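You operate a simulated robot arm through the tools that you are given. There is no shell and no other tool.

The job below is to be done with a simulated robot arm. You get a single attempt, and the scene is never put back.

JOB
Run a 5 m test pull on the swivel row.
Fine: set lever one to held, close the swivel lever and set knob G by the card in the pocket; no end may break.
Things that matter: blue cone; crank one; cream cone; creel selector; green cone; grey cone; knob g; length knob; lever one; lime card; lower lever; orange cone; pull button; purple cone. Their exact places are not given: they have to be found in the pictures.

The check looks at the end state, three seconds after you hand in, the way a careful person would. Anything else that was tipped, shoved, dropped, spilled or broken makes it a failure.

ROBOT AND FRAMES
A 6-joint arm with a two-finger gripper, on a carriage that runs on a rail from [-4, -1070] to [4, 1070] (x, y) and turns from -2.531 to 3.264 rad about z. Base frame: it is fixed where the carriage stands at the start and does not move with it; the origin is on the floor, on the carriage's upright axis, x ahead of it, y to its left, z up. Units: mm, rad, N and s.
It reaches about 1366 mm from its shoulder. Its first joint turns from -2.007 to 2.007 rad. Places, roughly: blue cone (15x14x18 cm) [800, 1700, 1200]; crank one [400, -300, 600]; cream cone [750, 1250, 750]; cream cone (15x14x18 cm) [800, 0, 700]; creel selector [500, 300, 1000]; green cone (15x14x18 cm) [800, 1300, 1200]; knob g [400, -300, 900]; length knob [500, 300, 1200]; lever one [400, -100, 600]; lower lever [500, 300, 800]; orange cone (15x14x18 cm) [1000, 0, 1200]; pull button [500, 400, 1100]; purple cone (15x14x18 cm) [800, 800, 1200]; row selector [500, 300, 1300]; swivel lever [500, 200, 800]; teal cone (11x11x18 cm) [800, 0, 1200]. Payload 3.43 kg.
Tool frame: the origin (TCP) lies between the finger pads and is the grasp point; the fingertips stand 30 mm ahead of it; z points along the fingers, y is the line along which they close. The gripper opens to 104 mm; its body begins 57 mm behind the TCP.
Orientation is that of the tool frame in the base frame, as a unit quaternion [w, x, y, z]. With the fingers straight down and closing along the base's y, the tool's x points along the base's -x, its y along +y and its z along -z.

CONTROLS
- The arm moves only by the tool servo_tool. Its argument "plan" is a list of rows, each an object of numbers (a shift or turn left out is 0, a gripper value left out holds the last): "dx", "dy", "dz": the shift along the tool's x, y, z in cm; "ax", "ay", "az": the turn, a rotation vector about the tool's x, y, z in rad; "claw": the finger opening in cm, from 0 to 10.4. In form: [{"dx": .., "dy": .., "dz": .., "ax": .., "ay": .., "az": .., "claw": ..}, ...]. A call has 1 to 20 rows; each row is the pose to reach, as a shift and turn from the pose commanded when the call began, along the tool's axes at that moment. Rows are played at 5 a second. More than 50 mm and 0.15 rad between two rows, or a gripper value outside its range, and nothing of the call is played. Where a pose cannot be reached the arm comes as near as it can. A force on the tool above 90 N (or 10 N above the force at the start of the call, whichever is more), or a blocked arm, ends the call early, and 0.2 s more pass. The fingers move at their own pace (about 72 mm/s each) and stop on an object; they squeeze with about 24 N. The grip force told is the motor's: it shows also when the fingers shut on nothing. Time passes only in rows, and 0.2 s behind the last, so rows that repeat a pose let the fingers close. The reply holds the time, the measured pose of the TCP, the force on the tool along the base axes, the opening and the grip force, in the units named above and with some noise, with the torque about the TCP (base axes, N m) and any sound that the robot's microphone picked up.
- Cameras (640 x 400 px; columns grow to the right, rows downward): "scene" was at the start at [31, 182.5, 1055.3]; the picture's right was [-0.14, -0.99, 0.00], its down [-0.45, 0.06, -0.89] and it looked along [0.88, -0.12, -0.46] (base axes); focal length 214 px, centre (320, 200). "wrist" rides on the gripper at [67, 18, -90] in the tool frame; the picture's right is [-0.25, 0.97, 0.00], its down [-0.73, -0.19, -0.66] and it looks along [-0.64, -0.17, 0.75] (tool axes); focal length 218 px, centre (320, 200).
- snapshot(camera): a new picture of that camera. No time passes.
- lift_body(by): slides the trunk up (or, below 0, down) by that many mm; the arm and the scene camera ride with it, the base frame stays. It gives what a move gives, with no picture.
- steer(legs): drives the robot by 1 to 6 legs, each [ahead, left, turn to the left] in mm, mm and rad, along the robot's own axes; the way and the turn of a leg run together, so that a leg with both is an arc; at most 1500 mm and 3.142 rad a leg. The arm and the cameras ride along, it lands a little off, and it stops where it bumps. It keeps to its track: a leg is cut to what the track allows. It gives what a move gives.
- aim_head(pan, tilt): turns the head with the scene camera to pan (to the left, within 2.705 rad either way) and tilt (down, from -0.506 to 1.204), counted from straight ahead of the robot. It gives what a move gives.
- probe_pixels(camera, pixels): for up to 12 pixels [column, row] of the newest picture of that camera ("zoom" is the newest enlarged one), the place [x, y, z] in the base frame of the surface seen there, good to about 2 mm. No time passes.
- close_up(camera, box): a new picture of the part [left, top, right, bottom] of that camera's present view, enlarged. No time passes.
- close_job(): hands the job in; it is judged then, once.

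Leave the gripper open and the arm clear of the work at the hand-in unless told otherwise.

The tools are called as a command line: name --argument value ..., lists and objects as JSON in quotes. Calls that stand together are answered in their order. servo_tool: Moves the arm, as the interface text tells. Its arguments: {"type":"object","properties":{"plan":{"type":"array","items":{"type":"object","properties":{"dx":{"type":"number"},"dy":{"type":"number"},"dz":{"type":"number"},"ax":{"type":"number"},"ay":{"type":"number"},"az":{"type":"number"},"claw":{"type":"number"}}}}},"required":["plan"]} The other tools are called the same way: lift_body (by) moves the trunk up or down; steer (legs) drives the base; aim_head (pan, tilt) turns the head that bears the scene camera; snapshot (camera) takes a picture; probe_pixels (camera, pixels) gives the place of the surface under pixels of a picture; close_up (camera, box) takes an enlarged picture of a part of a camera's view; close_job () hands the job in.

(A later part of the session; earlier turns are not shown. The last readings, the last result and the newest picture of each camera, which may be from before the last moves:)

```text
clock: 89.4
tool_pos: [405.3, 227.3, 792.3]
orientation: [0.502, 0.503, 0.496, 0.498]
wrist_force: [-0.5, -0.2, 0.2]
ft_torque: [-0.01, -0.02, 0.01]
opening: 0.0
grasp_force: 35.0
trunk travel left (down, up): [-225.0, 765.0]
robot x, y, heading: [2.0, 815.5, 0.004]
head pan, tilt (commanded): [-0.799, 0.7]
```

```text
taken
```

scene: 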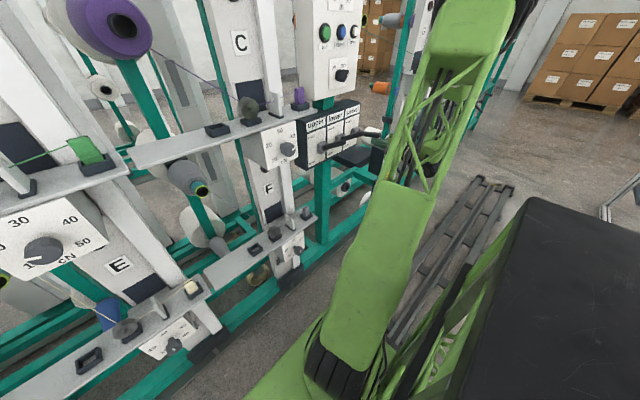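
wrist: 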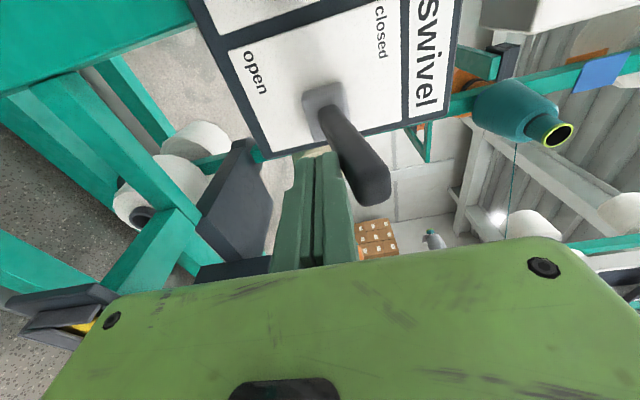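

The lever is only about 10° above horizontal and needs about 30° like its neighbours. I'll push up further, to z≈812.

servo_tool --plan '[{"dy": 0.7}, {"dy": 1.4}, {"dy": 2.0}, {"dy": 2.0}]'

snapshot --camera "wrist"

probe_pixels --camera "wrist" --pixels '[[322, 98], [335, 125], [345, 150], [358, 165], [370, 180], [380, 175], [390, 190], [350, 140]]'

```text
clock: 90.4
tool_pos: [404.4, 228.0, 812.7]
orientation: [0.503, 0.503, 0.496, 0.498]
wrist_force: [0.1, -0.1, -0.6]
ft_torque: [0.0, 0.0, -0.02]
opening: 0.0
grasp_force: 34.7
trunk travel left (down, up): [-225.0, 765.0]
robot x, y, heading: [3.1, 815.8, 0.01]
head pan, tilt (commanded): [-0.799, 0.7]
```

```text
taken
```

wrist: 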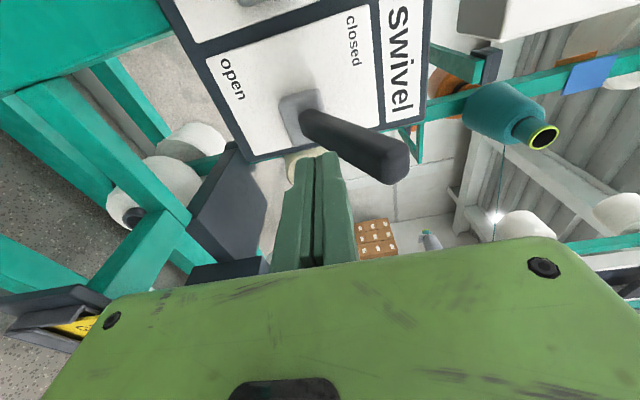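

```text
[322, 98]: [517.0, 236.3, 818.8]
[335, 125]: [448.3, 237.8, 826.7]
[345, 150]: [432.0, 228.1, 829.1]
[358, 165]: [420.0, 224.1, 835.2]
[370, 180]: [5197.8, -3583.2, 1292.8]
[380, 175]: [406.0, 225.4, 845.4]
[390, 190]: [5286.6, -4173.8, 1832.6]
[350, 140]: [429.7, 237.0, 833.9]
```

The lever now rises about 30°, matching its closed neighbours. I'll withdraw straight back 16 cm and compare the three levers.

servo_tool --plan '[{"dy": -0.4, "dz": -2}, {"dy": -0.4, "dz": -6}, {"dy": -0.4, "dz": -10}, {"dy": -0.4, "dz": -14}, {"dy": -0.4, "dz": -16}, {"dy": -0.4, "dz": -16}]'

snapshot --camera "wrist"

close_up --camera "wrist" --box '[240, 0, 480, 160]'

close_up --camera "scene" --box '[290, 90, 400, 180]'

```text
clock: 91.8
tool_pos: [245.6, 232.4, 805.7]
orientation: [0.503, 0.503, 0.495, 0.499]
wrist_force: [0.1, -0.4, 0.3]
ft_torque: [0.03, 0.01, 0.0]
opening: 0.1
grasp_force: 34.5
trunk travel left (down, up): [-225.0, 765.0]
robot x, y, heading: [6.7, 813.3, 0.012]
head pan, tilt (commanded): [-0.799, 0.7]
```

```text
taken
```

wrist: 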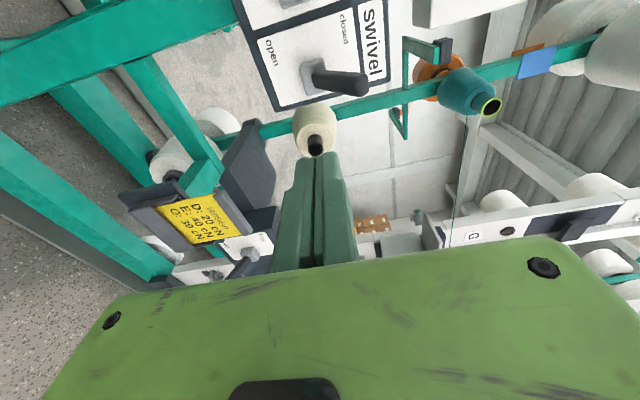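

```text
2.50 times, centred on (360, 80) of wrist
```

zoom: 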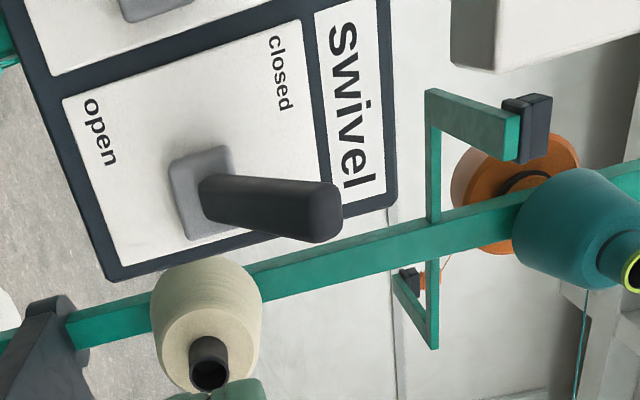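

```text
4.44 times, centred on (345, 135) of scene
```

zoom: 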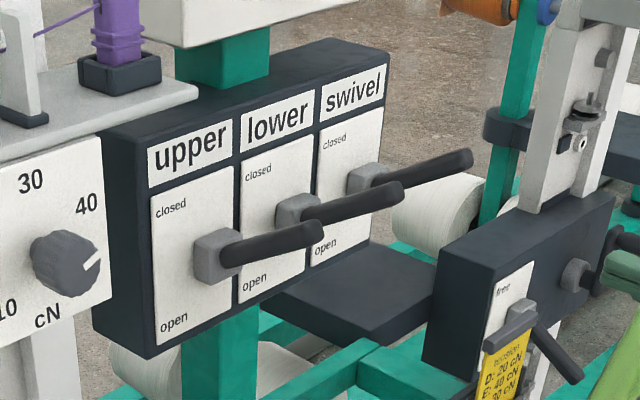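

All three levers are now parallel (closed), and lever one points down. Next is the panel: I'll roll the tool back with the camera on top, open the fingers, and raise the trunk 430 mm to the length-knob height.

servo_tool --plan '[{"az": 0.14, "claw": 3}, {"az": 0.28, "claw": 6}, {"az": 0.42, "claw": 8}, {"az": 0.56}, {"az": 0.7}, {"az": 0.84}, {"az": 0.98}, {"az": 1.12}, {"az": 1.26}, {"az": 1.4}, {"az": 1.54}, {"az": 1.571}, {"az": 1.571}]'

lift_body --by 430

snapshot --camera "wrist"

snapshot --camera "scene"

```text
clock: 94.6
tool_pos: [245.4, 231.4, 810.9]
orientation: [0.004, 0.706, -0.006, 0.708]
wrist_force: [0.8, 0.4, 0.0]
ft_torque: [0.0, -0.01, 0.01]
opening: 80.2
grasp_force: 0.1
trunk travel left (down, up): [-225.0, 765.0]
robot x, y, heading: [3.9, 817.5, 0.008]
head pan, tilt (commanded): [-0.799, 0.7]
```

```text
refused: 430 is not a number from -400 to 400
```

```text
taken
```

wrist: 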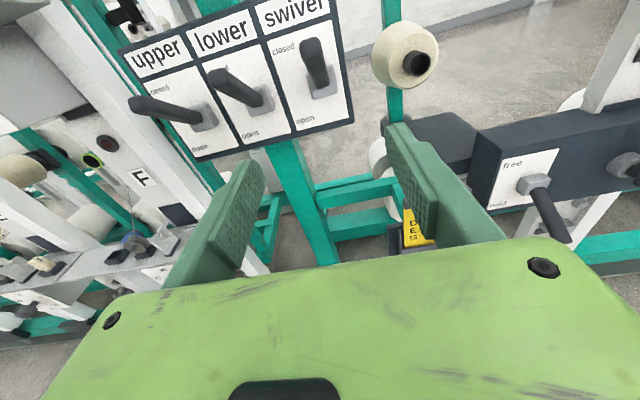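

```text
taken
```

scene: 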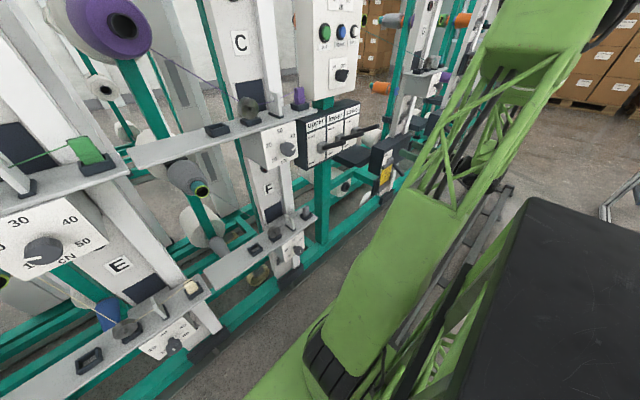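

The lift is limited to 400 mm per call, so I'll lift 400.

lift_body --by 400

servo_tool --plan '[{"dy": -4, "ax": 0.014}, {"dy": -8, "ax": 0.014}, {"dy": -10.7, "dx": 1.5, "ax": 0.014}, {"dy": -10.7, "dx": 2.4, "ax": 0.014}, {"dy": -10.7, "dx": 2.4, "ax": 0.014}]'

snapshot --camera "wrist"

snapshot --camera "scene"

```text
clock: 98.4
tool_pos: [244.1, 231.1, 1209.0]
orientation: [0.004, 0.706, -0.005, 0.708]
wrist_force: [0.5, 0.8, 0.2]
ft_torque: [0.04, 0.03, 0.0]
opening: 80.0
grasp_force: 0.0
trunk travel left (down, up): [-625.0, 365.0]
robot x, y, heading: [2.3, 812.9, 0.008]
head pan, tilt (commanded): [-0.799, 0.7]
```

```text
clock: 99.6
tool_pos: [247.9, 339.4, 1234.8]
orientation: [-0.001, 0.706, 0.0, 0.708]
wrist_force: [0.8, -0.5, 0.4]
ft_torque: [0.01, 0.02, -0.02]
opening: 79.8
grasp_force: 0.1
trunk travel left (down, up): [-625.0, 365.0]
robot x, y, heading: [-0.1, 813.9, 0.013]
head pan, tilt (commanded): [-0.799, 0.7]
```

```text
taken
```

wrist: 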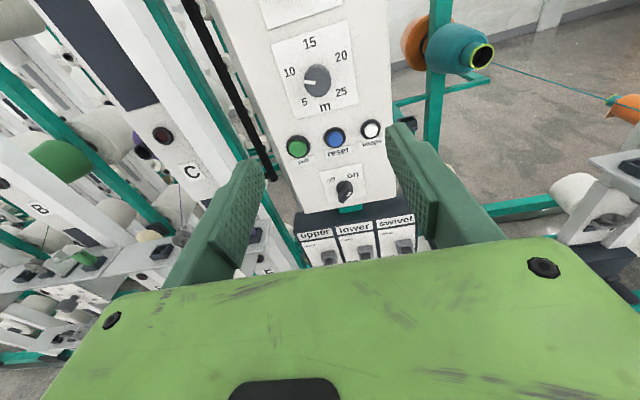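

```text
taken
```

scene: 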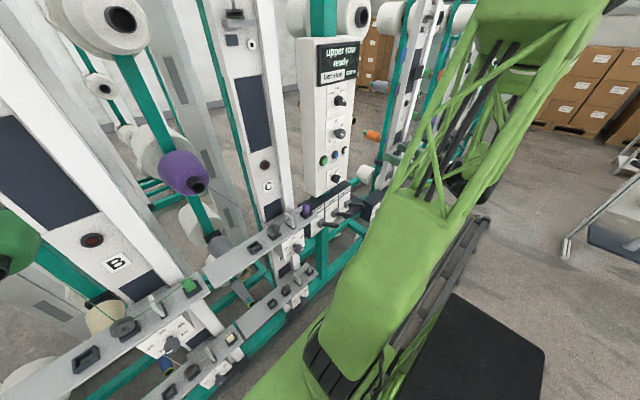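

Now the length dial is in the wrist view at (316,82). I'll zoom and probe.

close_up --camera "wrist" --box '[260, 20, 370, 120]'

probe_pixels --camera "zoom" --pixels '[[330, 235], [300, 235], [330, 200], [360, 230], [330, 265], [180, 205], [265, 330], [300, 95]]'

```text
4.00 times, centred on (315, 70) of wrist
```

zoom: 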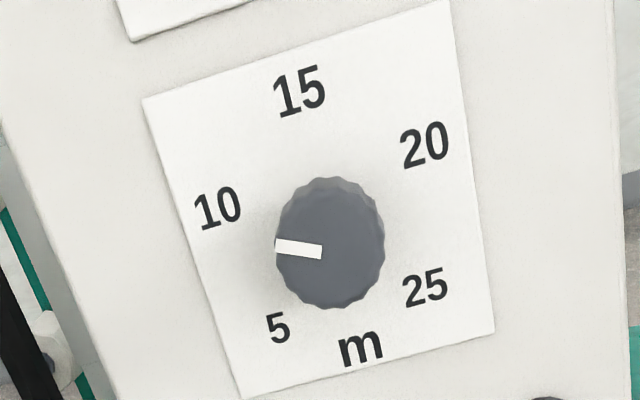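

```text
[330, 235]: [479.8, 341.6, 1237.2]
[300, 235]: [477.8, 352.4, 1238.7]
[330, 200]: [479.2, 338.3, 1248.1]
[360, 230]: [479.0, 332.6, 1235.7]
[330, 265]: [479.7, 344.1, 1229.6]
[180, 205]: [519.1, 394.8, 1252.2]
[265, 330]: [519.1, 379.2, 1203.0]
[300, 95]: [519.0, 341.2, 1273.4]
```

probe_pixels --camera "zoom" --pixels '[[280, 247], [298, 249], [318, 252], [217, 207], [278, 328], [424, 144], [426, 286], [302, 92], [381, 240], [335, 305], [330, 185], [283, 265]]'

```text
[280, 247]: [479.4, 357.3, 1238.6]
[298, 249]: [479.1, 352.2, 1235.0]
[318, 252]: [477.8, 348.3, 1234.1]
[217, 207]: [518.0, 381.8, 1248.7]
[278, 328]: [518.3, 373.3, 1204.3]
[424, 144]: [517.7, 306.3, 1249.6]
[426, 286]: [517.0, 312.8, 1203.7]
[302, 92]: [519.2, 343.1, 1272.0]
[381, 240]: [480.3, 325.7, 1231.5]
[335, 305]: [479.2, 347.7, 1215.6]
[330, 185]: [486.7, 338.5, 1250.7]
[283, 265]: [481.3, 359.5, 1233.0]
```

The dial centre is at y≈343, z≈1232. The mark is at about −66° (10), and 5 is at −135°. I'll advance with open fingers to TCP (472, 343, 1232).

servo_tool --plan '[{"dx": -0.28, "dy": -0.36, "dz": 4.5}, {"dx": -0.28, "dy": -0.36, "dz": 9}, {"dx": -0.28, "dy": -0.36, "dz": 13.5}, {"dx": -0.28, "dy": -0.36, "dz": 18}, {"dx": -0.28, "dy": -0.36, "dz": 20.5}, {"dx": -0.28, "dy": -0.36, "dz": 22.4}, {"dx": -0.28, "dy": -0.36, "dz": 22.4}]'

snapshot --camera "wrist"

```text
clock: 101.2
tool_pos: [473.2, 342.2, 1232.6]
orientation: [0.0, 0.706, -0.001, 0.708]
wrist_force: [0.2, -0.7, 0.5]
ft_torque: [0.02, 0.0, 0.0]
opening: 80.2
grasp_force: 0.1
trunk travel left (down, up): [-625.0, 365.0]
robot x, y, heading: [4.2, 816.7, 0.01]
head pan, tilt (commanded): [-0.799, 0.7]
```

```text
taken
```

wrist: 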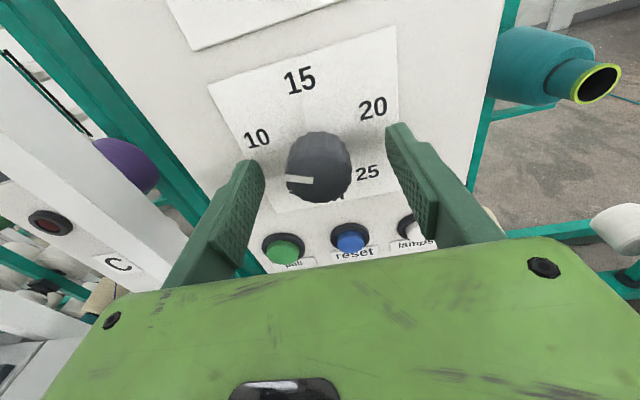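

Well centred. I'll close on the knob.

servo_tool --plan '[{"claw": 6}, {"claw": 4.5}, {"claw": 3.5}, {"claw": 2}, {"claw": 1.5}, {"claw": 1.5}]'

```text
clock: 102.6
tool_pos: [472.7, 343.7, 1231.7]
orientation: [0.0, 0.706, 0.0, 0.708]
wrist_force: [3.7, 7.9, -0.8]
ft_torque: [-0.08, -0.15, 0.32]
opening: 37.3
grasp_force: 45.0
trunk travel left (down, up): [-625.0, 365.0]
robot x, y, heading: [2.3, 816.6, 0.005]
head pan, tilt (commanded): [-0.799, 0.7]
```

Gripped, with small forces. I'll turn counter-clockwise by 1.18 rad (67.5°).

servo_tool --plan '[{"az": -0.1}, {"az": -0.2}, {"az": -0.3}, {"az": -0.4}, {"az": -0.5}, {"az": -0.6}, {"az": -0.7}, {"az": -0.8}, {"az": -0.9}, {"az": -1.0}, {"az": -1.1}, {"az": -1.18}, {"az": -1.18}]'

close_up --camera "wrist" --box '[220, 60, 440, 240]'

```text
clock: 105.4
tool_pos: [471.1, 343.6, 1231.8]
orientation: [0.393, 0.587, 0.394, 0.588]
wrist_force: [22.0, 6.6, 10.2]
ft_torque: [-0.06, -0.17, 0.06]
opening: 37.1
grasp_force: 45.0
trunk travel left (down, up): [-625.0, 365.0]
robot x, y, heading: [5.2, 813.3, 0.013]
head pan, tilt (commanded): [-0.799, 0.7]
```

```text
2.22 times, centred on (330, 150) of wrist
```

zoom: 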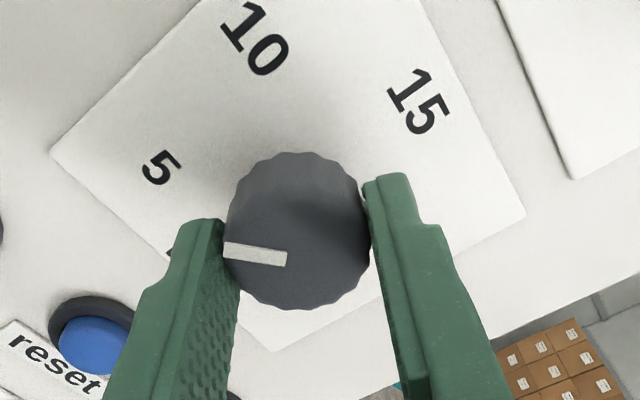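

The knob turned with the gripper. I'll open, back off 10 cm, and measure the mark.

servo_tool --plan '[{"claw": 7}, {"claw": 7}, {"claw": 7}, {"dz": -3}, {"dz": -6.5}, {"dz": -10}, {"dz": -10}]'

close_up --camera "wrist" --box '[220, 40, 440, 220]'

```text
clock: 107.0
tool_pos: [367.7, 342.9, 1232.8]
orientation: [0.393, 0.586, 0.392, 0.589]
wrist_force: [0.1, 0.0, -0.3]
ft_torque: [0.0, -0.01, 0.0]
opening: 69.9
grasp_force: 0.1
trunk travel left (down, up): [-625.0, 365.0]
robot x, y, heading: [2.1, 816.1, 0.006]
head pan, tilt (commanded): [-0.799, 0.7]
```

```text
2.22 times, centred on (330, 130) of wrist
```

zoom: 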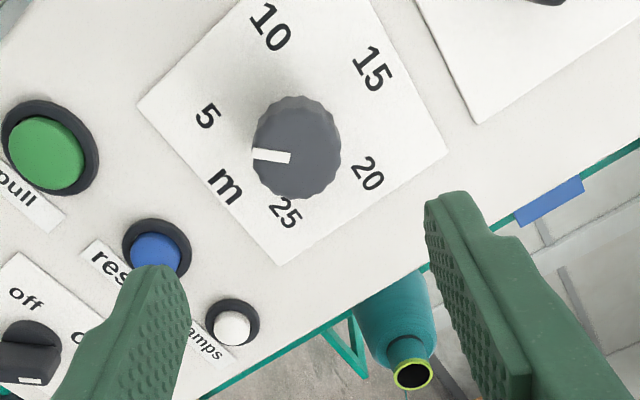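

probe_pixels --camera "zoom" --pixels '[[256, 153], [270, 155], [286, 157], [208, 116], [272, 27], [372, 68], [366, 174], [285, 213], [300, 150], [320, 185], [330, 130], [270, 180]]'

```text
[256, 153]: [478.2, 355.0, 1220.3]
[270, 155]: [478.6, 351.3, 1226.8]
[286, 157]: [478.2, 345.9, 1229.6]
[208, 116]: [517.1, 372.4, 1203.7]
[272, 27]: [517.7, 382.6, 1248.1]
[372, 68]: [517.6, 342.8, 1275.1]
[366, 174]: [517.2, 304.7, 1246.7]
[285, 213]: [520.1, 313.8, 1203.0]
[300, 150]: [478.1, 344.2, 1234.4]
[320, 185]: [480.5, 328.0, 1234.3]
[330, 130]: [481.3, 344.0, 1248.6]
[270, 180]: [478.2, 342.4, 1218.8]
```

The mark is at −135°, so the length is set to 5. Next is the row selector: I'll retreat a bit, raise the trunk 115 mm, roll to about −45° and look at it.

servo_tool --plan '[{"dz": -3, "az": 0.13}, {"dz": -6, "az": 0.26}, {"dz": -7, "az": 0.395}, {"dz": -7, "az": 0.395}]'

lift_body --by 118

snapshot --camera "wrist"

```text
clock: 108.0
tool_pos: [298.5, 343.0, 1231.3]
orientation: [0.269, 0.653, 0.269, 0.654]
wrist_force: [0.1, 0.2, 0.0]
ft_torque: [0.06, 0.02, 0.0]
opening: 69.8
grasp_force: 0.1
trunk travel left (down, up): [-625.0, 365.0]
robot x, y, heading: [7.5, 815.9, 0.01]
head pan, tilt (commanded): [-0.799, 0.7]
```

```text
clock: 109.5
tool_pos: [298.5, 342.2, 1349.7]
orientation: [0.27, 0.653, 0.27, 0.654]
wrist_force: [-0.7, 0.5, -0.5]
ft_torque: [0.03, 0.0, 0.01]
opening: 69.8
grasp_force: 0.1
trunk travel left (down, up): [-743.0, 247.0]
robot x, y, heading: [2.7, 814.7, 0.01]
head pan, tilt (commanded): [-0.799, 0.7]
```

```text
taken
```

wrist: 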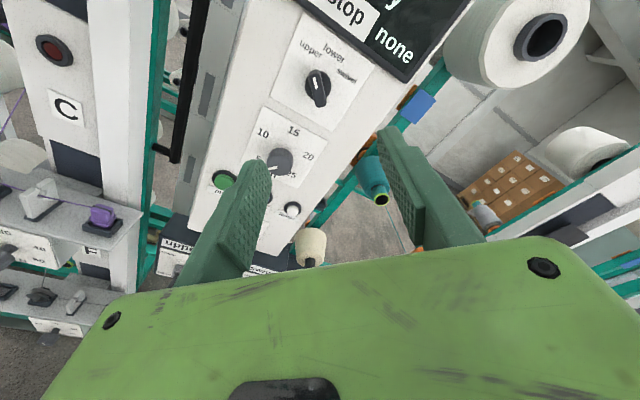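

close_up --camera "wrist" --box '[265, 30, 375, 130]'

probe_pixels --camera "zoom" --pixels '[[300, 220], [310, 185], [318, 250], [330, 290], [275, 88], [400, 85], [460, 165], [300, 170], [335, 170], [180, 250], [320, 210], [345, 200]]'

```text
4.00 times, centred on (320, 80) of wrist
```

zoom: 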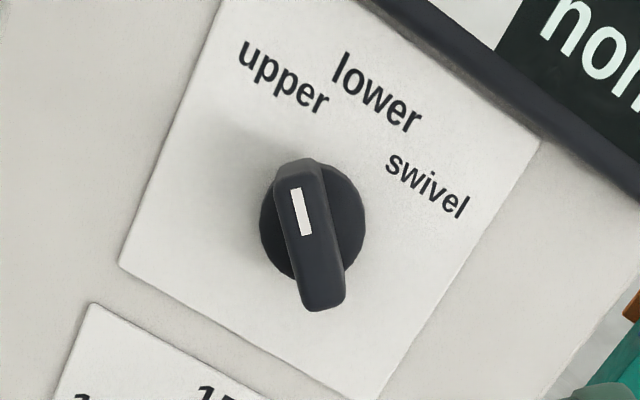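

```text
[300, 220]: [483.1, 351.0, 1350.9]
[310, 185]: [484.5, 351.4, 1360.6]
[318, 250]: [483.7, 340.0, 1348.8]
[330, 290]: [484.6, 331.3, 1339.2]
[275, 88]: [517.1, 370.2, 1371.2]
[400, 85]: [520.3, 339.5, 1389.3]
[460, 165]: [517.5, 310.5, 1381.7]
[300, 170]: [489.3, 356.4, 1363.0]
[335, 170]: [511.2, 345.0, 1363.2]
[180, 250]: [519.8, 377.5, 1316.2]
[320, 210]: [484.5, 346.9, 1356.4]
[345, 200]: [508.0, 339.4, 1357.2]
```

The selector bar points at −45° ("upper"), with its axis at about y 343, z 1350 and its bar face at x≈484. I'll check the display frame's depth before approaching.

probe_pixels --camera "zoom" --pixels '[[520, 120], [460, 60], [600, 170], [428, 185], [283, 76], [376, 92], [540, 80], [362, 220], [285, 265]]'

```text
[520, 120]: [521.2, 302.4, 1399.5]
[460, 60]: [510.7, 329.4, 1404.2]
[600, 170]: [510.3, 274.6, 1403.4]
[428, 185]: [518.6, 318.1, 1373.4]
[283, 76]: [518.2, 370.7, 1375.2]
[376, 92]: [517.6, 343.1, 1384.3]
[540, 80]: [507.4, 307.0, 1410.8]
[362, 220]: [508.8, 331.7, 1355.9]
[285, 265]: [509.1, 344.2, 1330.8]
```

The frame is at x≈510 and the base disc at x≈508, so TCP at x≈468 is safe. I'll advance with 4.5 cm opening.

servo_tool --plan '[{"dx": 0.08, "dz": 4, "claw": 5.5}, {"dx": 0.08, "dz": 8, "claw": 4.8}, {"dx": 0.08, "dz": 12, "claw": 4.8}, {"dx": 0.08, "dz": 15, "claw": 4.8}, {"dx": 0.08, "dz": 15, "claw": 4.8}]'

close_up --camera "wrist" --box '[220, 40, 440, 220]'

```text
clock: 110.7
tool_pos: [448.8, 344.9, 1347.2]
orientation: [0.27, 0.653, 0.27, 0.655]
wrist_force: [0.2, 0.1, -0.4]
ft_torque: [0.0, 0.0, -0.01]
opening: 48.4
grasp_force: 0.1
trunk travel left (down, up): [-743.0, 247.0]
robot x, y, heading: [2.2, 814.0, 0.015]
head pan, tilt (commanded): [-0.799, 0.7]
```

```text
2.22 times, centred on (330, 130) of wrist
```

zoom: 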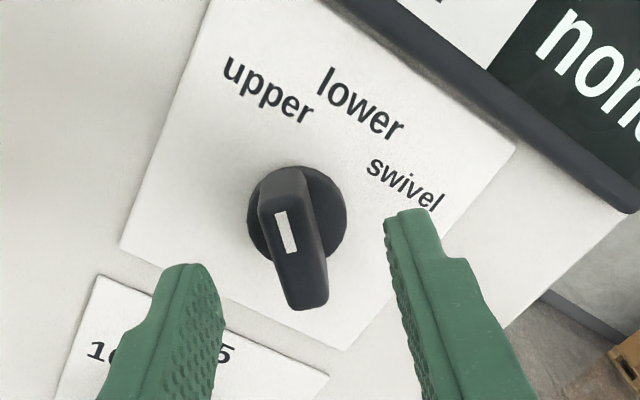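

I'll correct 3 mm sideways, advance to x≈468, and close on the bar.

servo_tool --plan '[{"dx": 0.1, "dy": 0.2, "dz": 1}, {"dx": 0.1, "dy": 0.2, "dz": 1.9}, {"dx": 0.1, "dy": 0.2, "dz": 1.9, "claw": 3}, {"dx": 0.1, "dy": 0.2, "dz": 1.9, "claw": 2}, {"dx": 0.1, "dy": 0.2, "dz": 1.9, "claw": 0.5}, {"dx": 0.1, "dy": 0.2, "dz": 1.9, "claw": 0.5}, {"dx": 0.1, "dy": 0.2, "dz": 1.9, "claw": 0.5}]'

close_up --camera "wrist" --box '[220, 40, 440, 220]'

```text
clock: 112.3
tool_pos: [469.4, 344.7, 1350.0]
orientation: [0.269, 0.653, 0.271, 0.654]
wrist_force: [-3.6, 17.1, -25.3]
ft_torque: [0.15, 0.43, 0.37]
opening: 21.4
grasp_force: 14.1
trunk travel left (down, up): [-743.0, 247.0]
robot x, y, heading: [5.3, 817.2, 0.011]
head pan, tilt (commanded): [-0.799, 0.7]
```

```text
2.22 times, centred on (330, 130) of wrist
```

zoom: 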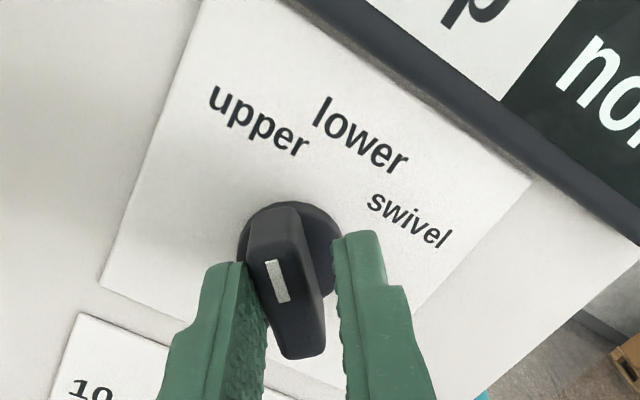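

Only the left finger touches the bar. I'll shift the tool 4 mm toward it (−y tool) so both fingers close.

servo_tool --plan '[{"dy": -0.2}, {"dy": -0.4}, {"dy": -0.4}, {"dy": -0.4}]'

close_up --camera "wrist" --box '[220, 40, 440, 220]'

```text
clock: 113.3
tool_pos: [469.3, 347.0, 1349.1]
orientation: [0.27, 0.653, 0.269, 0.654]
wrist_force: [5.4, 11.8, -8.9]
ft_torque: [0.04, 0.11, 0.23]
opening: 15.0
grasp_force: 9.0
trunk travel left (down, up): [-743.0, 247.0]
robot x, y, heading: [6.0, 816.5, 0.009]
head pan, tilt (commanded): [-0.799, 0.7]
```

```text
2.22 times, centred on (330, 130) of wrist
```

zoom: 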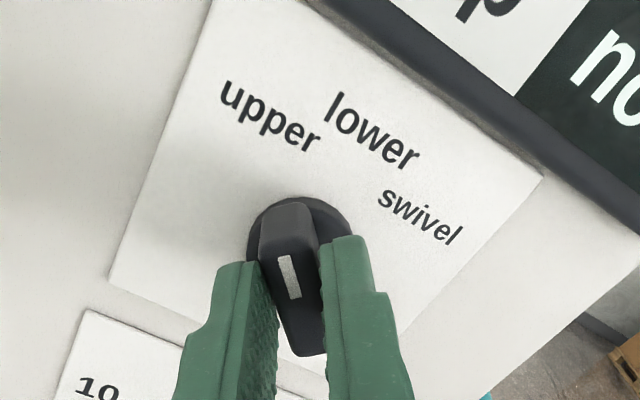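

Nearly gripped. I'll shift 1 mm more and hold.

servo_tool --plan '[{"dy": -0.1, "claw": 0.3}, {"dy": -0.15, "claw": 0.3}, {"dy": -0.15, "claw": 0.3}, {"dy": -0.15, "claw": 0.3}]'

close_up --camera "wrist" --box '[220, 40, 440, 220]'

```text
clock: 114.3
tool_pos: [469.5, 347.2, 1348.2]
orientation: [0.271, 0.652, 0.27, 0.655]
wrist_force: [14.1, 1.3, 11.2]
ft_torque: [-0.03, 0.34, -0.72]
opening: 13.8
grasp_force: 44.8
trunk travel left (down, up): [-743.0, 247.0]
robot x, y, heading: [2.4, 813.8, 0.012]
head pan, tilt (commanded): [-0.799, 0.7]
```

```text
2.22 times, centred on (330, 130) of wrist
```

zoom: 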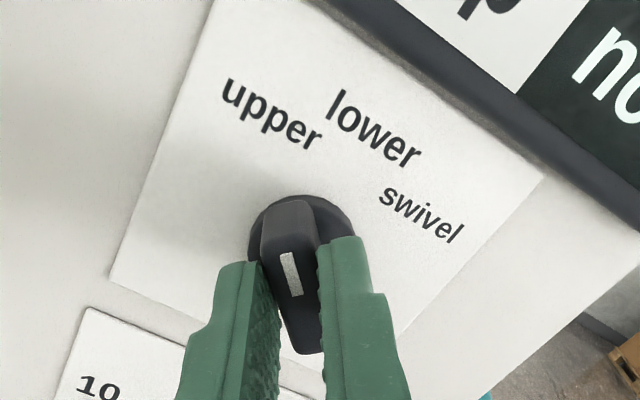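

The bar is gripped (13.8 mm). I'll turn clockwise (positive) in increments, watching forces, starting with 0.4 rad.

servo_tool --plan '[{"az": 0.1}, {"az": 0.2}, {"az": 0.3}, {"az": 0.4}, {"az": 0.4}]'

close_up --camera "wrist" --box '[220, 40, 440, 220]'

```text
clock: 115.5
tool_pos: [467.1, 344.6, 1348.5]
orientation: [0.135, 0.693, 0.134, 0.696]
wrist_force: [11.7, -24.5, 46.0]
ft_torque: [-0.14, -0.88, -0.46]
opening: 13.8
grasp_force: 44.3
trunk travel left (down, up): [-743.0, 247.0]
robot x, y, heading: [2.2, 818.0, -0.001]
head pan, tilt (commanded): [-0.799, 0.7]
heard: click
```

```text
2.22 times, centred on (330, 130) of wrist
```

zoom: 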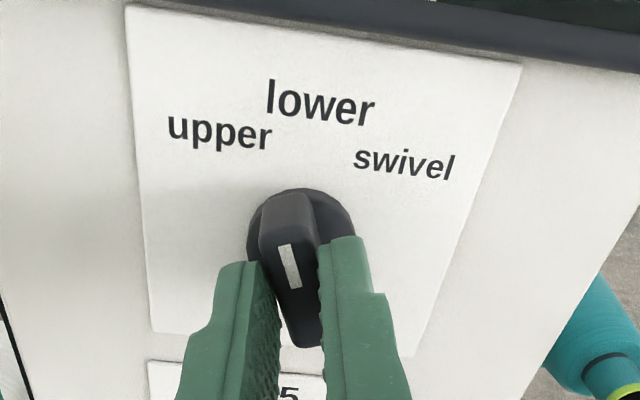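

A click was heard and the bar turns. Side forces of about (−24, +46) N show the knob axis pulls the tool right and up. I'll shift to relieve that.

servo_tool --plan '[{"dx": 0.12, "dy": 0.16}, {"dx": 0.25, "dy": 0.32}, {"dx": 0.25, "dy": 0.32}]'

```text
clock: 116.3
tool_pos: [467.0, 345.6, 1347.7]
orientation: [0.133, 0.695, 0.134, 0.694]
wrist_force: [-10.1, -4.9, -18.1]
ft_torque: [-0.02, -0.56, 0.32]
opening: 14.0
grasp_force: 44.7
trunk travel left (down, up): [-743.0, 247.0]
robot x, y, heading: [2.0, 815.8, 0.006]
head pan, tilt (commanded): [-0.799, 0.7]
```

Forces are lower. I'll turn another 0.4 rad.

servo_tool --plan '[{"az": 0.1, "dx": -0.05}, {"az": 0.2, "dx": -0.05}, {"az": 0.3, "dx": -0.05}, {"az": 0.4, "dx": -0.05}, {"az": 0.4, "dx": -0.05}]'

close_up --camera "wrist" --box '[220, 40, 440, 220]'

```text
clock: 117.5
tool_pos: [468.0, 342.9, 1350.1]
orientation: [-0.007, 0.706, -0.007, 0.708]
wrist_force: [-12.9, -3.6, -35.8]
ft_torque: [-0.05, 0.78, -0.17]
opening: 13.9
grasp_force: 44.8
trunk travel left (down, up): [-743.0, 247.0]
robot x, y, heading: [3.0, 818.2, 0.007]
head pan, tilt (commanded): [-0.799, 0.7]
```

```text
2.22 times, centred on (330, 130) of wrist
```

zoom: 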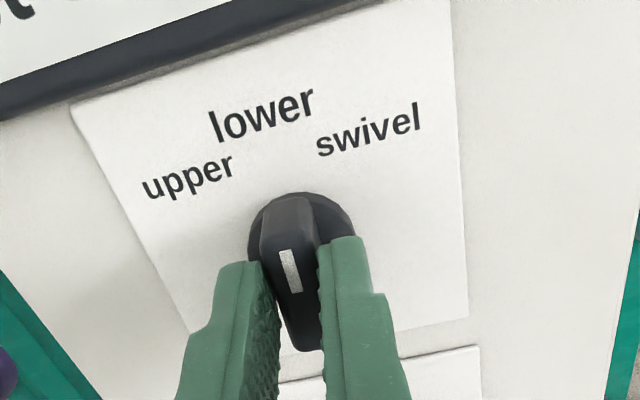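

The bar is now at "lower" (vertical). A downward force of 36 N acts, so I'll shift 2 mm down and continue 0.4 rad toward swivel.

servo_tool --plan '[{"dx": -0.2}, {"dx": -0.25, "az": 0.1}, {"dx": -0.25, "az": 0.2}, {"dx": -0.25, "az": 0.3}, {"dx": -0.25, "az": 0.4}, {"dx": -0.25, "az": 0.4}]'

close_up --camera "wrist" --box '[220, 40, 440, 220]'

```text
clock: 118.9
tool_pos: [467.8, 342.5, 1348.2]
orientation: [-0.147, 0.69, -0.146, 0.693]
wrist_force: [9.6, -36.3, 21.2]
ft_torque: [-0.07, -0.35, -0.83]
opening: 14.1
grasp_force: 44.8
trunk travel left (down, up): [-743.0, 247.0]
robot x, y, heading: [3.4, 817.3, 0.011]
head pan, tilt (commanded): [-0.799, 0.7]
heard: click
```

```text
2.22 times, centred on (330, 130) of wrist
```

zoom: 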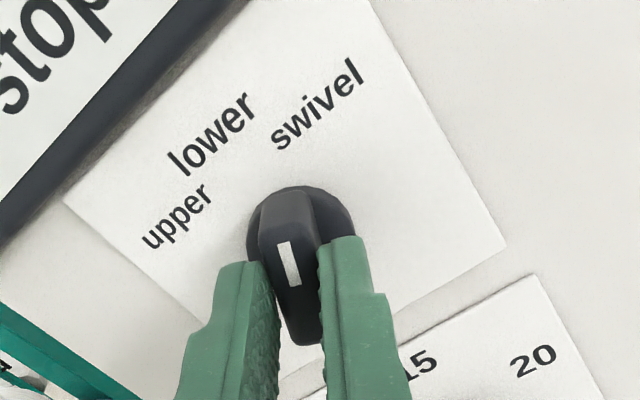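

A second click. The bar is passing into the swivel zone. I'll relieve the side force and turn the last 0.37 rad to +45°.

servo_tool --plan '[{"dx": 0.12, "dy": 0.08}, {"dx": 0.22, "dy": 0.16}, {"dx": 0.22, "dy": 0.16, "az": 0.1}, {"dx": 0.22, "dy": 0.16, "az": 0.2}, {"dx": 0.22, "dy": 0.16, "az": 0.3}, {"dx": 0.22, "dy": 0.16, "az": 0.37}, {"dx": 0.22, "dy": 0.16, "az": 0.37}]'

close_up --camera "wrist" --box '[220, 40, 440, 220]'

```text
clock: 120.5
tool_pos: [466.9, 340.9, 1347.3]
orientation: [-0.272, 0.653, -0.272, 0.652]
wrist_force: [-22.7, -4.0, -45.0]
ft_torque: [-0.33, 0.99, -0.31]
opening: 13.5
grasp_force: 45.1
trunk travel left (down, up): [-743.0, 247.0]
robot x, y, heading: [-1.4, 818.4, 0.007]
head pan, tilt (commanded): [-0.799, 0.7]
```

```text
2.22 times, centred on (330, 130) of wrist
```

zoom: 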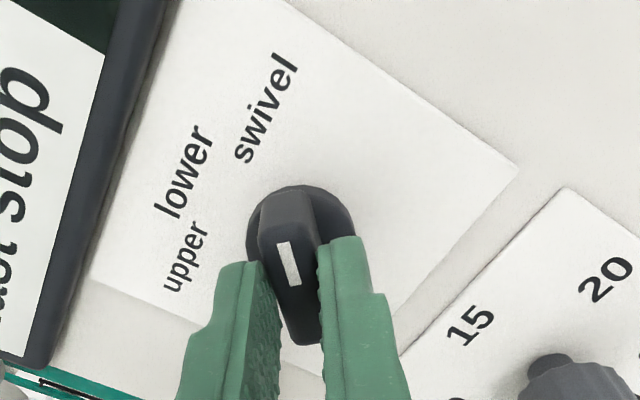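

The bar is at +45° (swivel). I'll open to 5 cm and back off.

servo_tool --plan '[{"claw": 3}, {"claw": 5}, {"claw": 5}, {"dz": -3}, {"dz": -6.5}, {"dz": -10}, {"dz": -14}, {"dz": -17}, {"dz": -17}]'

close_up --camera "wrist" --box '[160, 0, 480, 240]'

snapshot --camera "scene"

```text
clock: 122.5
tool_pos: [297.6, 341.8, 1348.2]
orientation: [-0.273, 0.652, -0.271, 0.654]
wrist_force: [-0.4, -0.1, 0.2]
ft_torque: [-0.03, 0.06, 0.0]
opening: 49.9
grasp_force: 0.1
trunk travel left (down, up): [-743.0, 247.0]
robot x, y, heading: [5.0, 815.1, 0.009]
head pan, tilt (commanded): [-0.799, 0.7]
```

```text
1.67 times, centred on (320, 120) of wrist
```

zoom: 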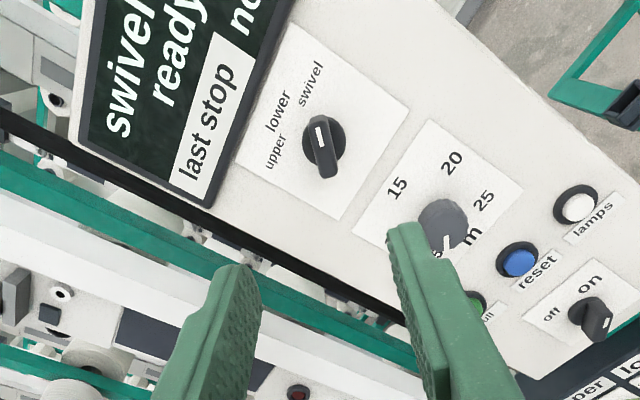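

```text
taken
```

scene: 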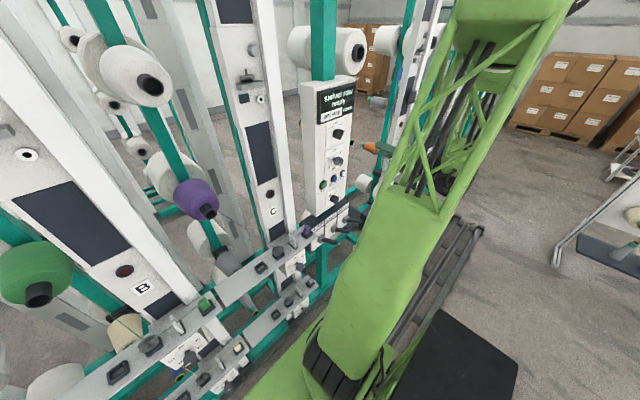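

The display now reads "swivel row ready". Before pressing pull I'll re-check lever one, knob G, and the teal yarn path with the scene camera.

close_up --camera "scene" --box '[290, 60, 410, 150]'

close_up --camera "scene" --box '[300, 140, 420, 260]'

```text
4.44 times, centred on (350, 105) of scene
```

zoom: 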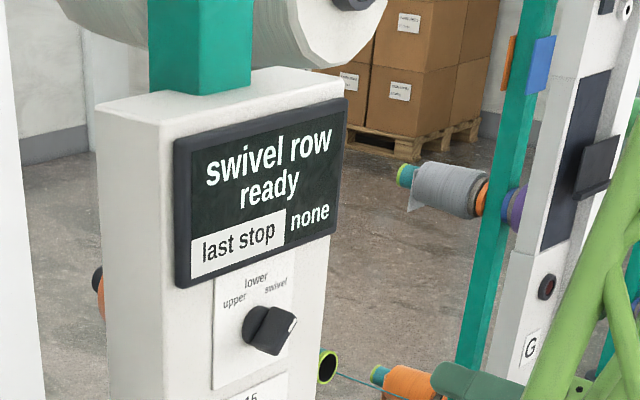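

```text
3.33 times, centred on (360, 200) of scene
```

zoom: 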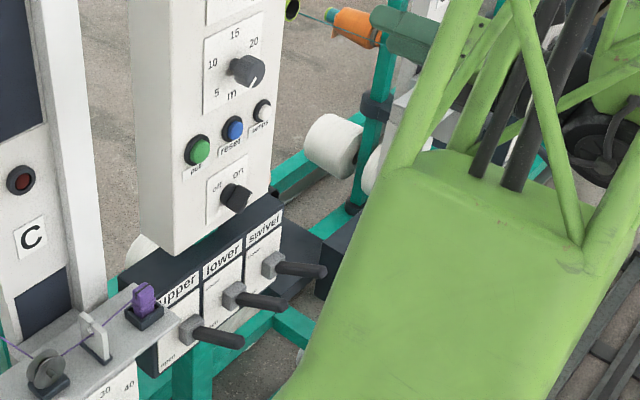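

All set: the swivel row is ready, the length is 5, and the levers are closed. Now the pull button: I'll roll back level, close the fingers, and lower the trunk 218 mm.

servo_tool --plan '[{"az": -0.13, "dz": -2, "claw": 2}, {"az": -0.26, "dz": -2, "claw": 0}, {"az": -0.39, "dz": -2}, {"az": -0.52, "dz": -2}, {"az": -0.65, "dz": -2}, {"az": -0.787, "dz": -2}, {"az": -0.787, "dz": -2}]'

lift_body --by -218

snapshot --camera "wrist"

```text
clock: 124.1
tool_pos: [279.0, 341.9, 1350.0]
orientation: [0.0, 0.706, 0.001, 0.708]
wrist_force: [-0.2, -0.8, -0.3]
ft_torque: [0.0, -0.04, -0.04]
opening: 0.0
grasp_force: 23.6
trunk travel left (down, up): [-743.0, 247.0]
robot x, y, heading: [2.7, 815.4, 0.01]
head pan, tilt (commanded): [-0.799, 0.7]
```

```text
clock: 126.4
tool_pos: [279.4, 342.6, 1132.0]
orientation: [0.0, 0.705, 0.0, 0.709]
wrist_force: [-0.2, -0.5, 0.3]
ft_torque: [-0.02, 0.02, 0.02]
opening: 0.0
grasp_force: 24.4
trunk travel left (down, up): [-525.0, 465.0]
robot x, y, heading: [1.6, 816.6, 0.011]
head pan, tilt (commanded): [-0.799, 0.7]
```

```text
taken
```

wrist: 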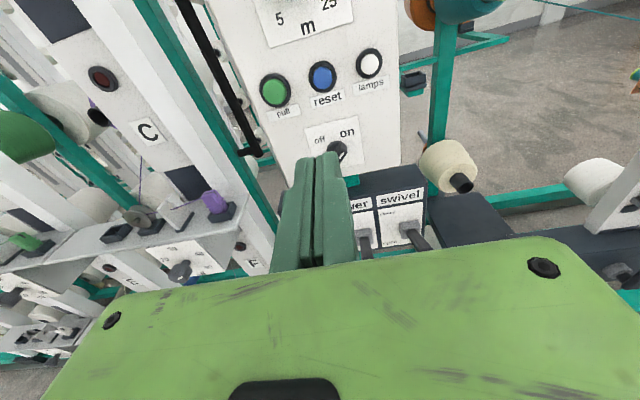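

The pull button is at (274,90). I'll probe it, the black bar, and the nearby shelf parts.

probe_pixels --camera "wrist" --pixels '[[274, 88], [274, 96], [266, 90], [282, 90], [322, 75], [258, 140], [225, 85], [215, 203], [245, 195], [180, 272]]'

close_up --camera "wrist" --box '[230, 40, 400, 180]'

```text
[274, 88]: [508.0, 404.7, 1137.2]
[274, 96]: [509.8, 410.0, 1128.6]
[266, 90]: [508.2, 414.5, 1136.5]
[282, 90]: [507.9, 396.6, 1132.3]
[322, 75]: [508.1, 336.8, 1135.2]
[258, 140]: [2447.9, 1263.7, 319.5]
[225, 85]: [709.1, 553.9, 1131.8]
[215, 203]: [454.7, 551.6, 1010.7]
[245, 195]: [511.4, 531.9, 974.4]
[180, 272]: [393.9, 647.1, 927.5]
```

```text
2.86 times, centred on (315, 110) of wrist
```

zoom: 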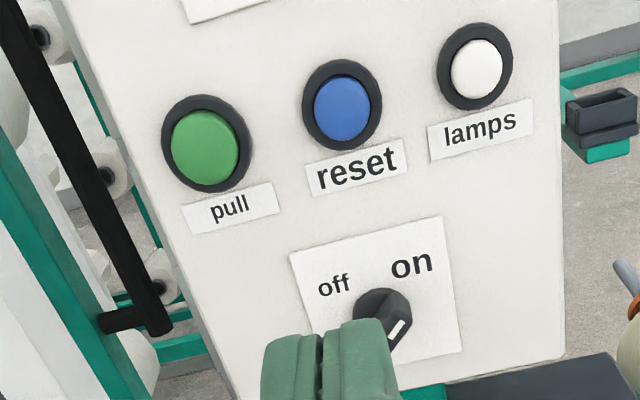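

probe_pixels --camera "zoom" --pixels '[[90, 170], [150, 310], [120, 320], [397, 330], [375, 300], [390, 305], [405, 320], [385, 285], [411, 265], [334, 285], [205, 145], [350, 105]]'

```text
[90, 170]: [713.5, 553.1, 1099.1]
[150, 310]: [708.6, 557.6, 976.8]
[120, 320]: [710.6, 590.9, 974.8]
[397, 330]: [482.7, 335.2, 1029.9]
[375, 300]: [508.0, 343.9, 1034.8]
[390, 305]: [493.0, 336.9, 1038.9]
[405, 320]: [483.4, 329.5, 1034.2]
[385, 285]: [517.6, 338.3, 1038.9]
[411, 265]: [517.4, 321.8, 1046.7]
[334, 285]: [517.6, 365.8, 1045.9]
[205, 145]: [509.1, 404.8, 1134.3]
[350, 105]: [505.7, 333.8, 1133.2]
```

The creel selector's mark is toward "on" (up-right), fine. The button centre is at (508, 405, 1134). I'll line up at y≈404.5, z≈1134, then approach to x≈462.

servo_tool --plan '[{"dy": -3, "dx": 0.1}, {"dy": -6.2, "dx": 0.2}, {"dy": -6.2, "dx": 0.2, "dz": 4.5}, {"dy": -6.2, "dx": 0.2, "dz": 9}, {"dy": -6.2, "dx": 0.2, "dz": 13.5}, {"dy": -6.2, "dx": 0.2, "dz": 18}, {"dy": -6.2, "dx": 0.2, "dz": 18}]'

close_up --camera "wrist" --box '[200, 60, 460, 260]'

```text
clock: 128.0
tool_pos: [460.2, 404.3, 1133.7]
orientation: [0.0, 0.707, 0.0, 0.707]
wrist_force: [0.3, -0.7, -0.5]
ft_torque: [-0.03, 0.03, 0.0]
opening: 0.1
grasp_force: 24.0
out of reach, approached as far as the arm can: row 2
trunk travel left (down, up): [-525.0, 465.0]
robot x, y, heading: [4.7, 817.6, 0.005]
head pan, tilt (commanded): [-0.799, 0.7]
```

```text
2.00 times, centred on (330, 160) of wrist
```

zoom: 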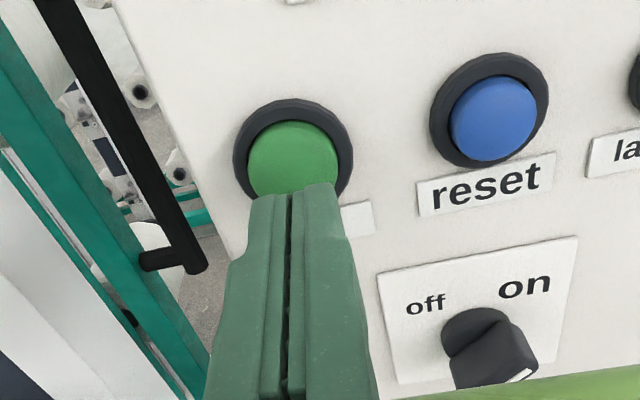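

Aligned. I'll press slowly.

servo_tool --plan '[{"dz": 0.6}, {"dz": 1.2}, {"dz": 1.6}, {"dz": 1.9}, {"dz": 2.1}]'

close_up --camera "wrist" --box '[200, 60, 460, 260]'

```text
clock: 129.2
tool_pos: [483.5, 403.9, 1131.6]
orientation: [0.0, 0.708, 0.001, 0.707]
wrist_force: [-0.4, 0.8, -0.3]
ft_torque: [0.02, 0.03, -0.04]
opening: 0.2
grasp_force: 24.2
trunk travel left (down, up): [-525.0, 465.0]
robot x, y, heading: [1.6, 816.2, 0.008]
head pan, tilt (commanded): [-0.799, 0.7]
```

```text
2.00 times, centred on (330, 160) of wrist
```

zoom: 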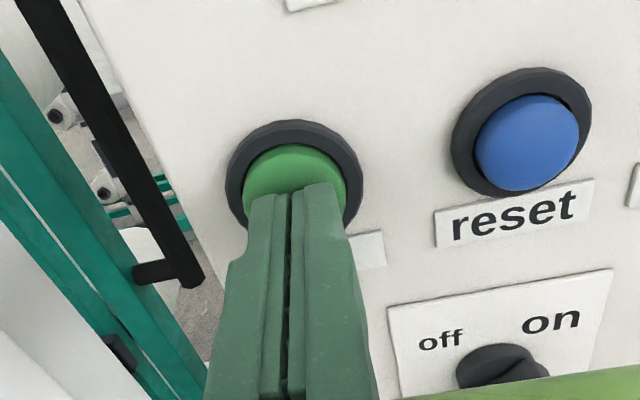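

No contact force yet. I'll go on in small steps.

servo_tool --plan '[{"dz": 0.2}, {"dz": 0.4}, {"dz": 0.5}]'

snapshot --camera "scene"

```text
clock: 130.0
tool_pos: [488.5, 404.9, 1132.0]
orientation: [0.0, 0.708, 0.0, 0.707]
wrist_force: [-1.0, 0.8, 0.8]
ft_torque: [0.0, -0.02, -0.02]
opening: 0.1
grasp_force: 35.0
trunk travel left (down, up): [-525.0, 465.0]
robot x, y, heading: [5.9, 817.1, 0.008]
head pan, tilt (commanded): [-0.799, 0.7]
```

```text
taken
```

scene: 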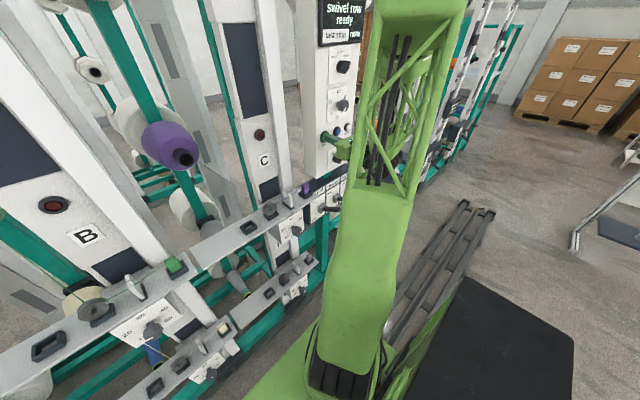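

close_up --camera "wrist" --box '[240, 100, 360, 200]'

probe_pixels --camera "zoom" --pixels '[[230, 190], [270, 175], [330, 190], [270, 150], [200, 200], [250, 240], [320, 235]]'

```text
4.00 times, centred on (300, 150) of wrist
```

zoom: 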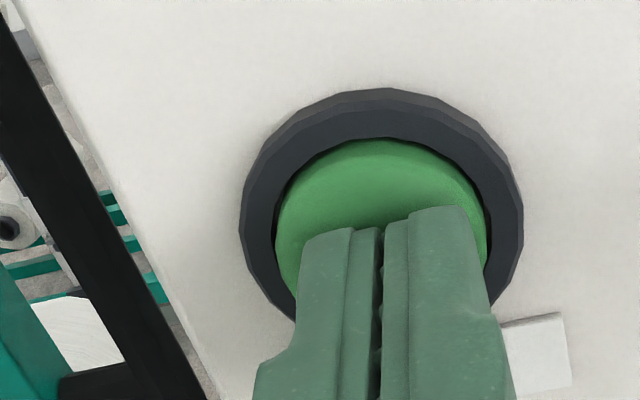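

```text
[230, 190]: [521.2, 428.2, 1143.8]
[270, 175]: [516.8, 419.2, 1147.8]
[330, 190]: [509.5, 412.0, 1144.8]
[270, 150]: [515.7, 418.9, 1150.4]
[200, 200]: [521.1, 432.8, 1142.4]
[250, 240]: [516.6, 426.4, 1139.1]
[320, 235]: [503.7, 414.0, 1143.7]
```

The fingertips are at about x 504 and the dome at 509. I'll continue another centimetre in 2 mm steps.

servo_tool --plan '[{"dz": 0.2}, {"dz": 0.4}, {"dz": 0.6}, {"dz": 0.8}]'

close_up --camera "wrist" --box '[240, 100, 360, 200]'

close_up --camera "scene" --box '[300, 0, 380, 60]'

```text
clock: 131.0
tool_pos: [496.6, 403.9, 1131.7]
orientation: [0.001, 0.708, -0.002, 0.706]
wrist_force: [-43.7, 0.1, -19.1]
ft_torque: [-0.14, 0.35, 0.11]
opening: 6.1
grasp_force: 34.0
trunk travel left (down, up): [-525.0, 465.0]
robot x, y, heading: [-0.5, 817.6, 0.012]
head pan, tilt (commanded): [-0.799, 0.7]
heard: click
```

```text
4.00 times, centred on (300, 150) of wrist
```

zoom: 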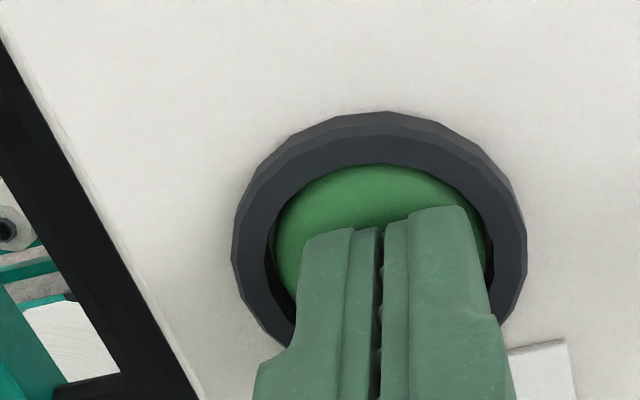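

```text
6.67 times, centred on (340, 30) of scene
```

zoom: 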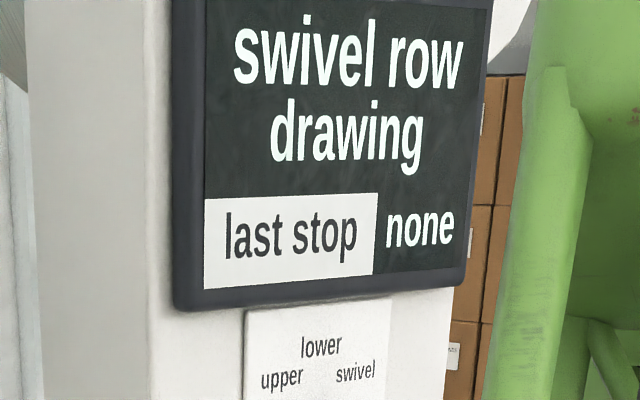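

The button clicked and the display reads "swivel row drawing". I'll release it by backing off gently.

servo_tool --plan '[{"dz": -1}, {"dz": -2.5}, {"dz": -4.5}, {"dz": -7}, {"dz": -10}, {"dz": -10}]'

close_up --camera "scene" --box '[300, 0, 380, 60]'

```text
clock: 132.4
tool_pos: [391.5, 405.6, 1132.5]
orientation: [-0.001, 0.706, 0.001, 0.708]
wrist_force: [1.4, -0.7, 0.0]
ft_torque: [0.0, 0.03, 0.0]
opening: 0.0
grasp_force: 34.7
trunk travel left (down, up): [-525.0, 465.0]
robot x, y, heading: [3.1, 816.7, 0.012]
head pan, tilt (commanded): [-0.799, 0.7]
```

```text
6.67 times, centred on (340, 30) of scene
```

zoom: 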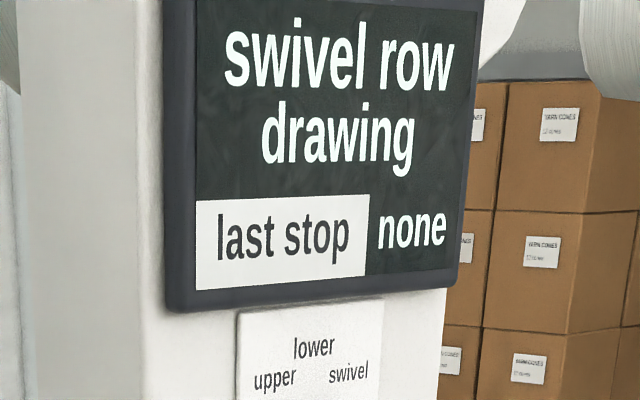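

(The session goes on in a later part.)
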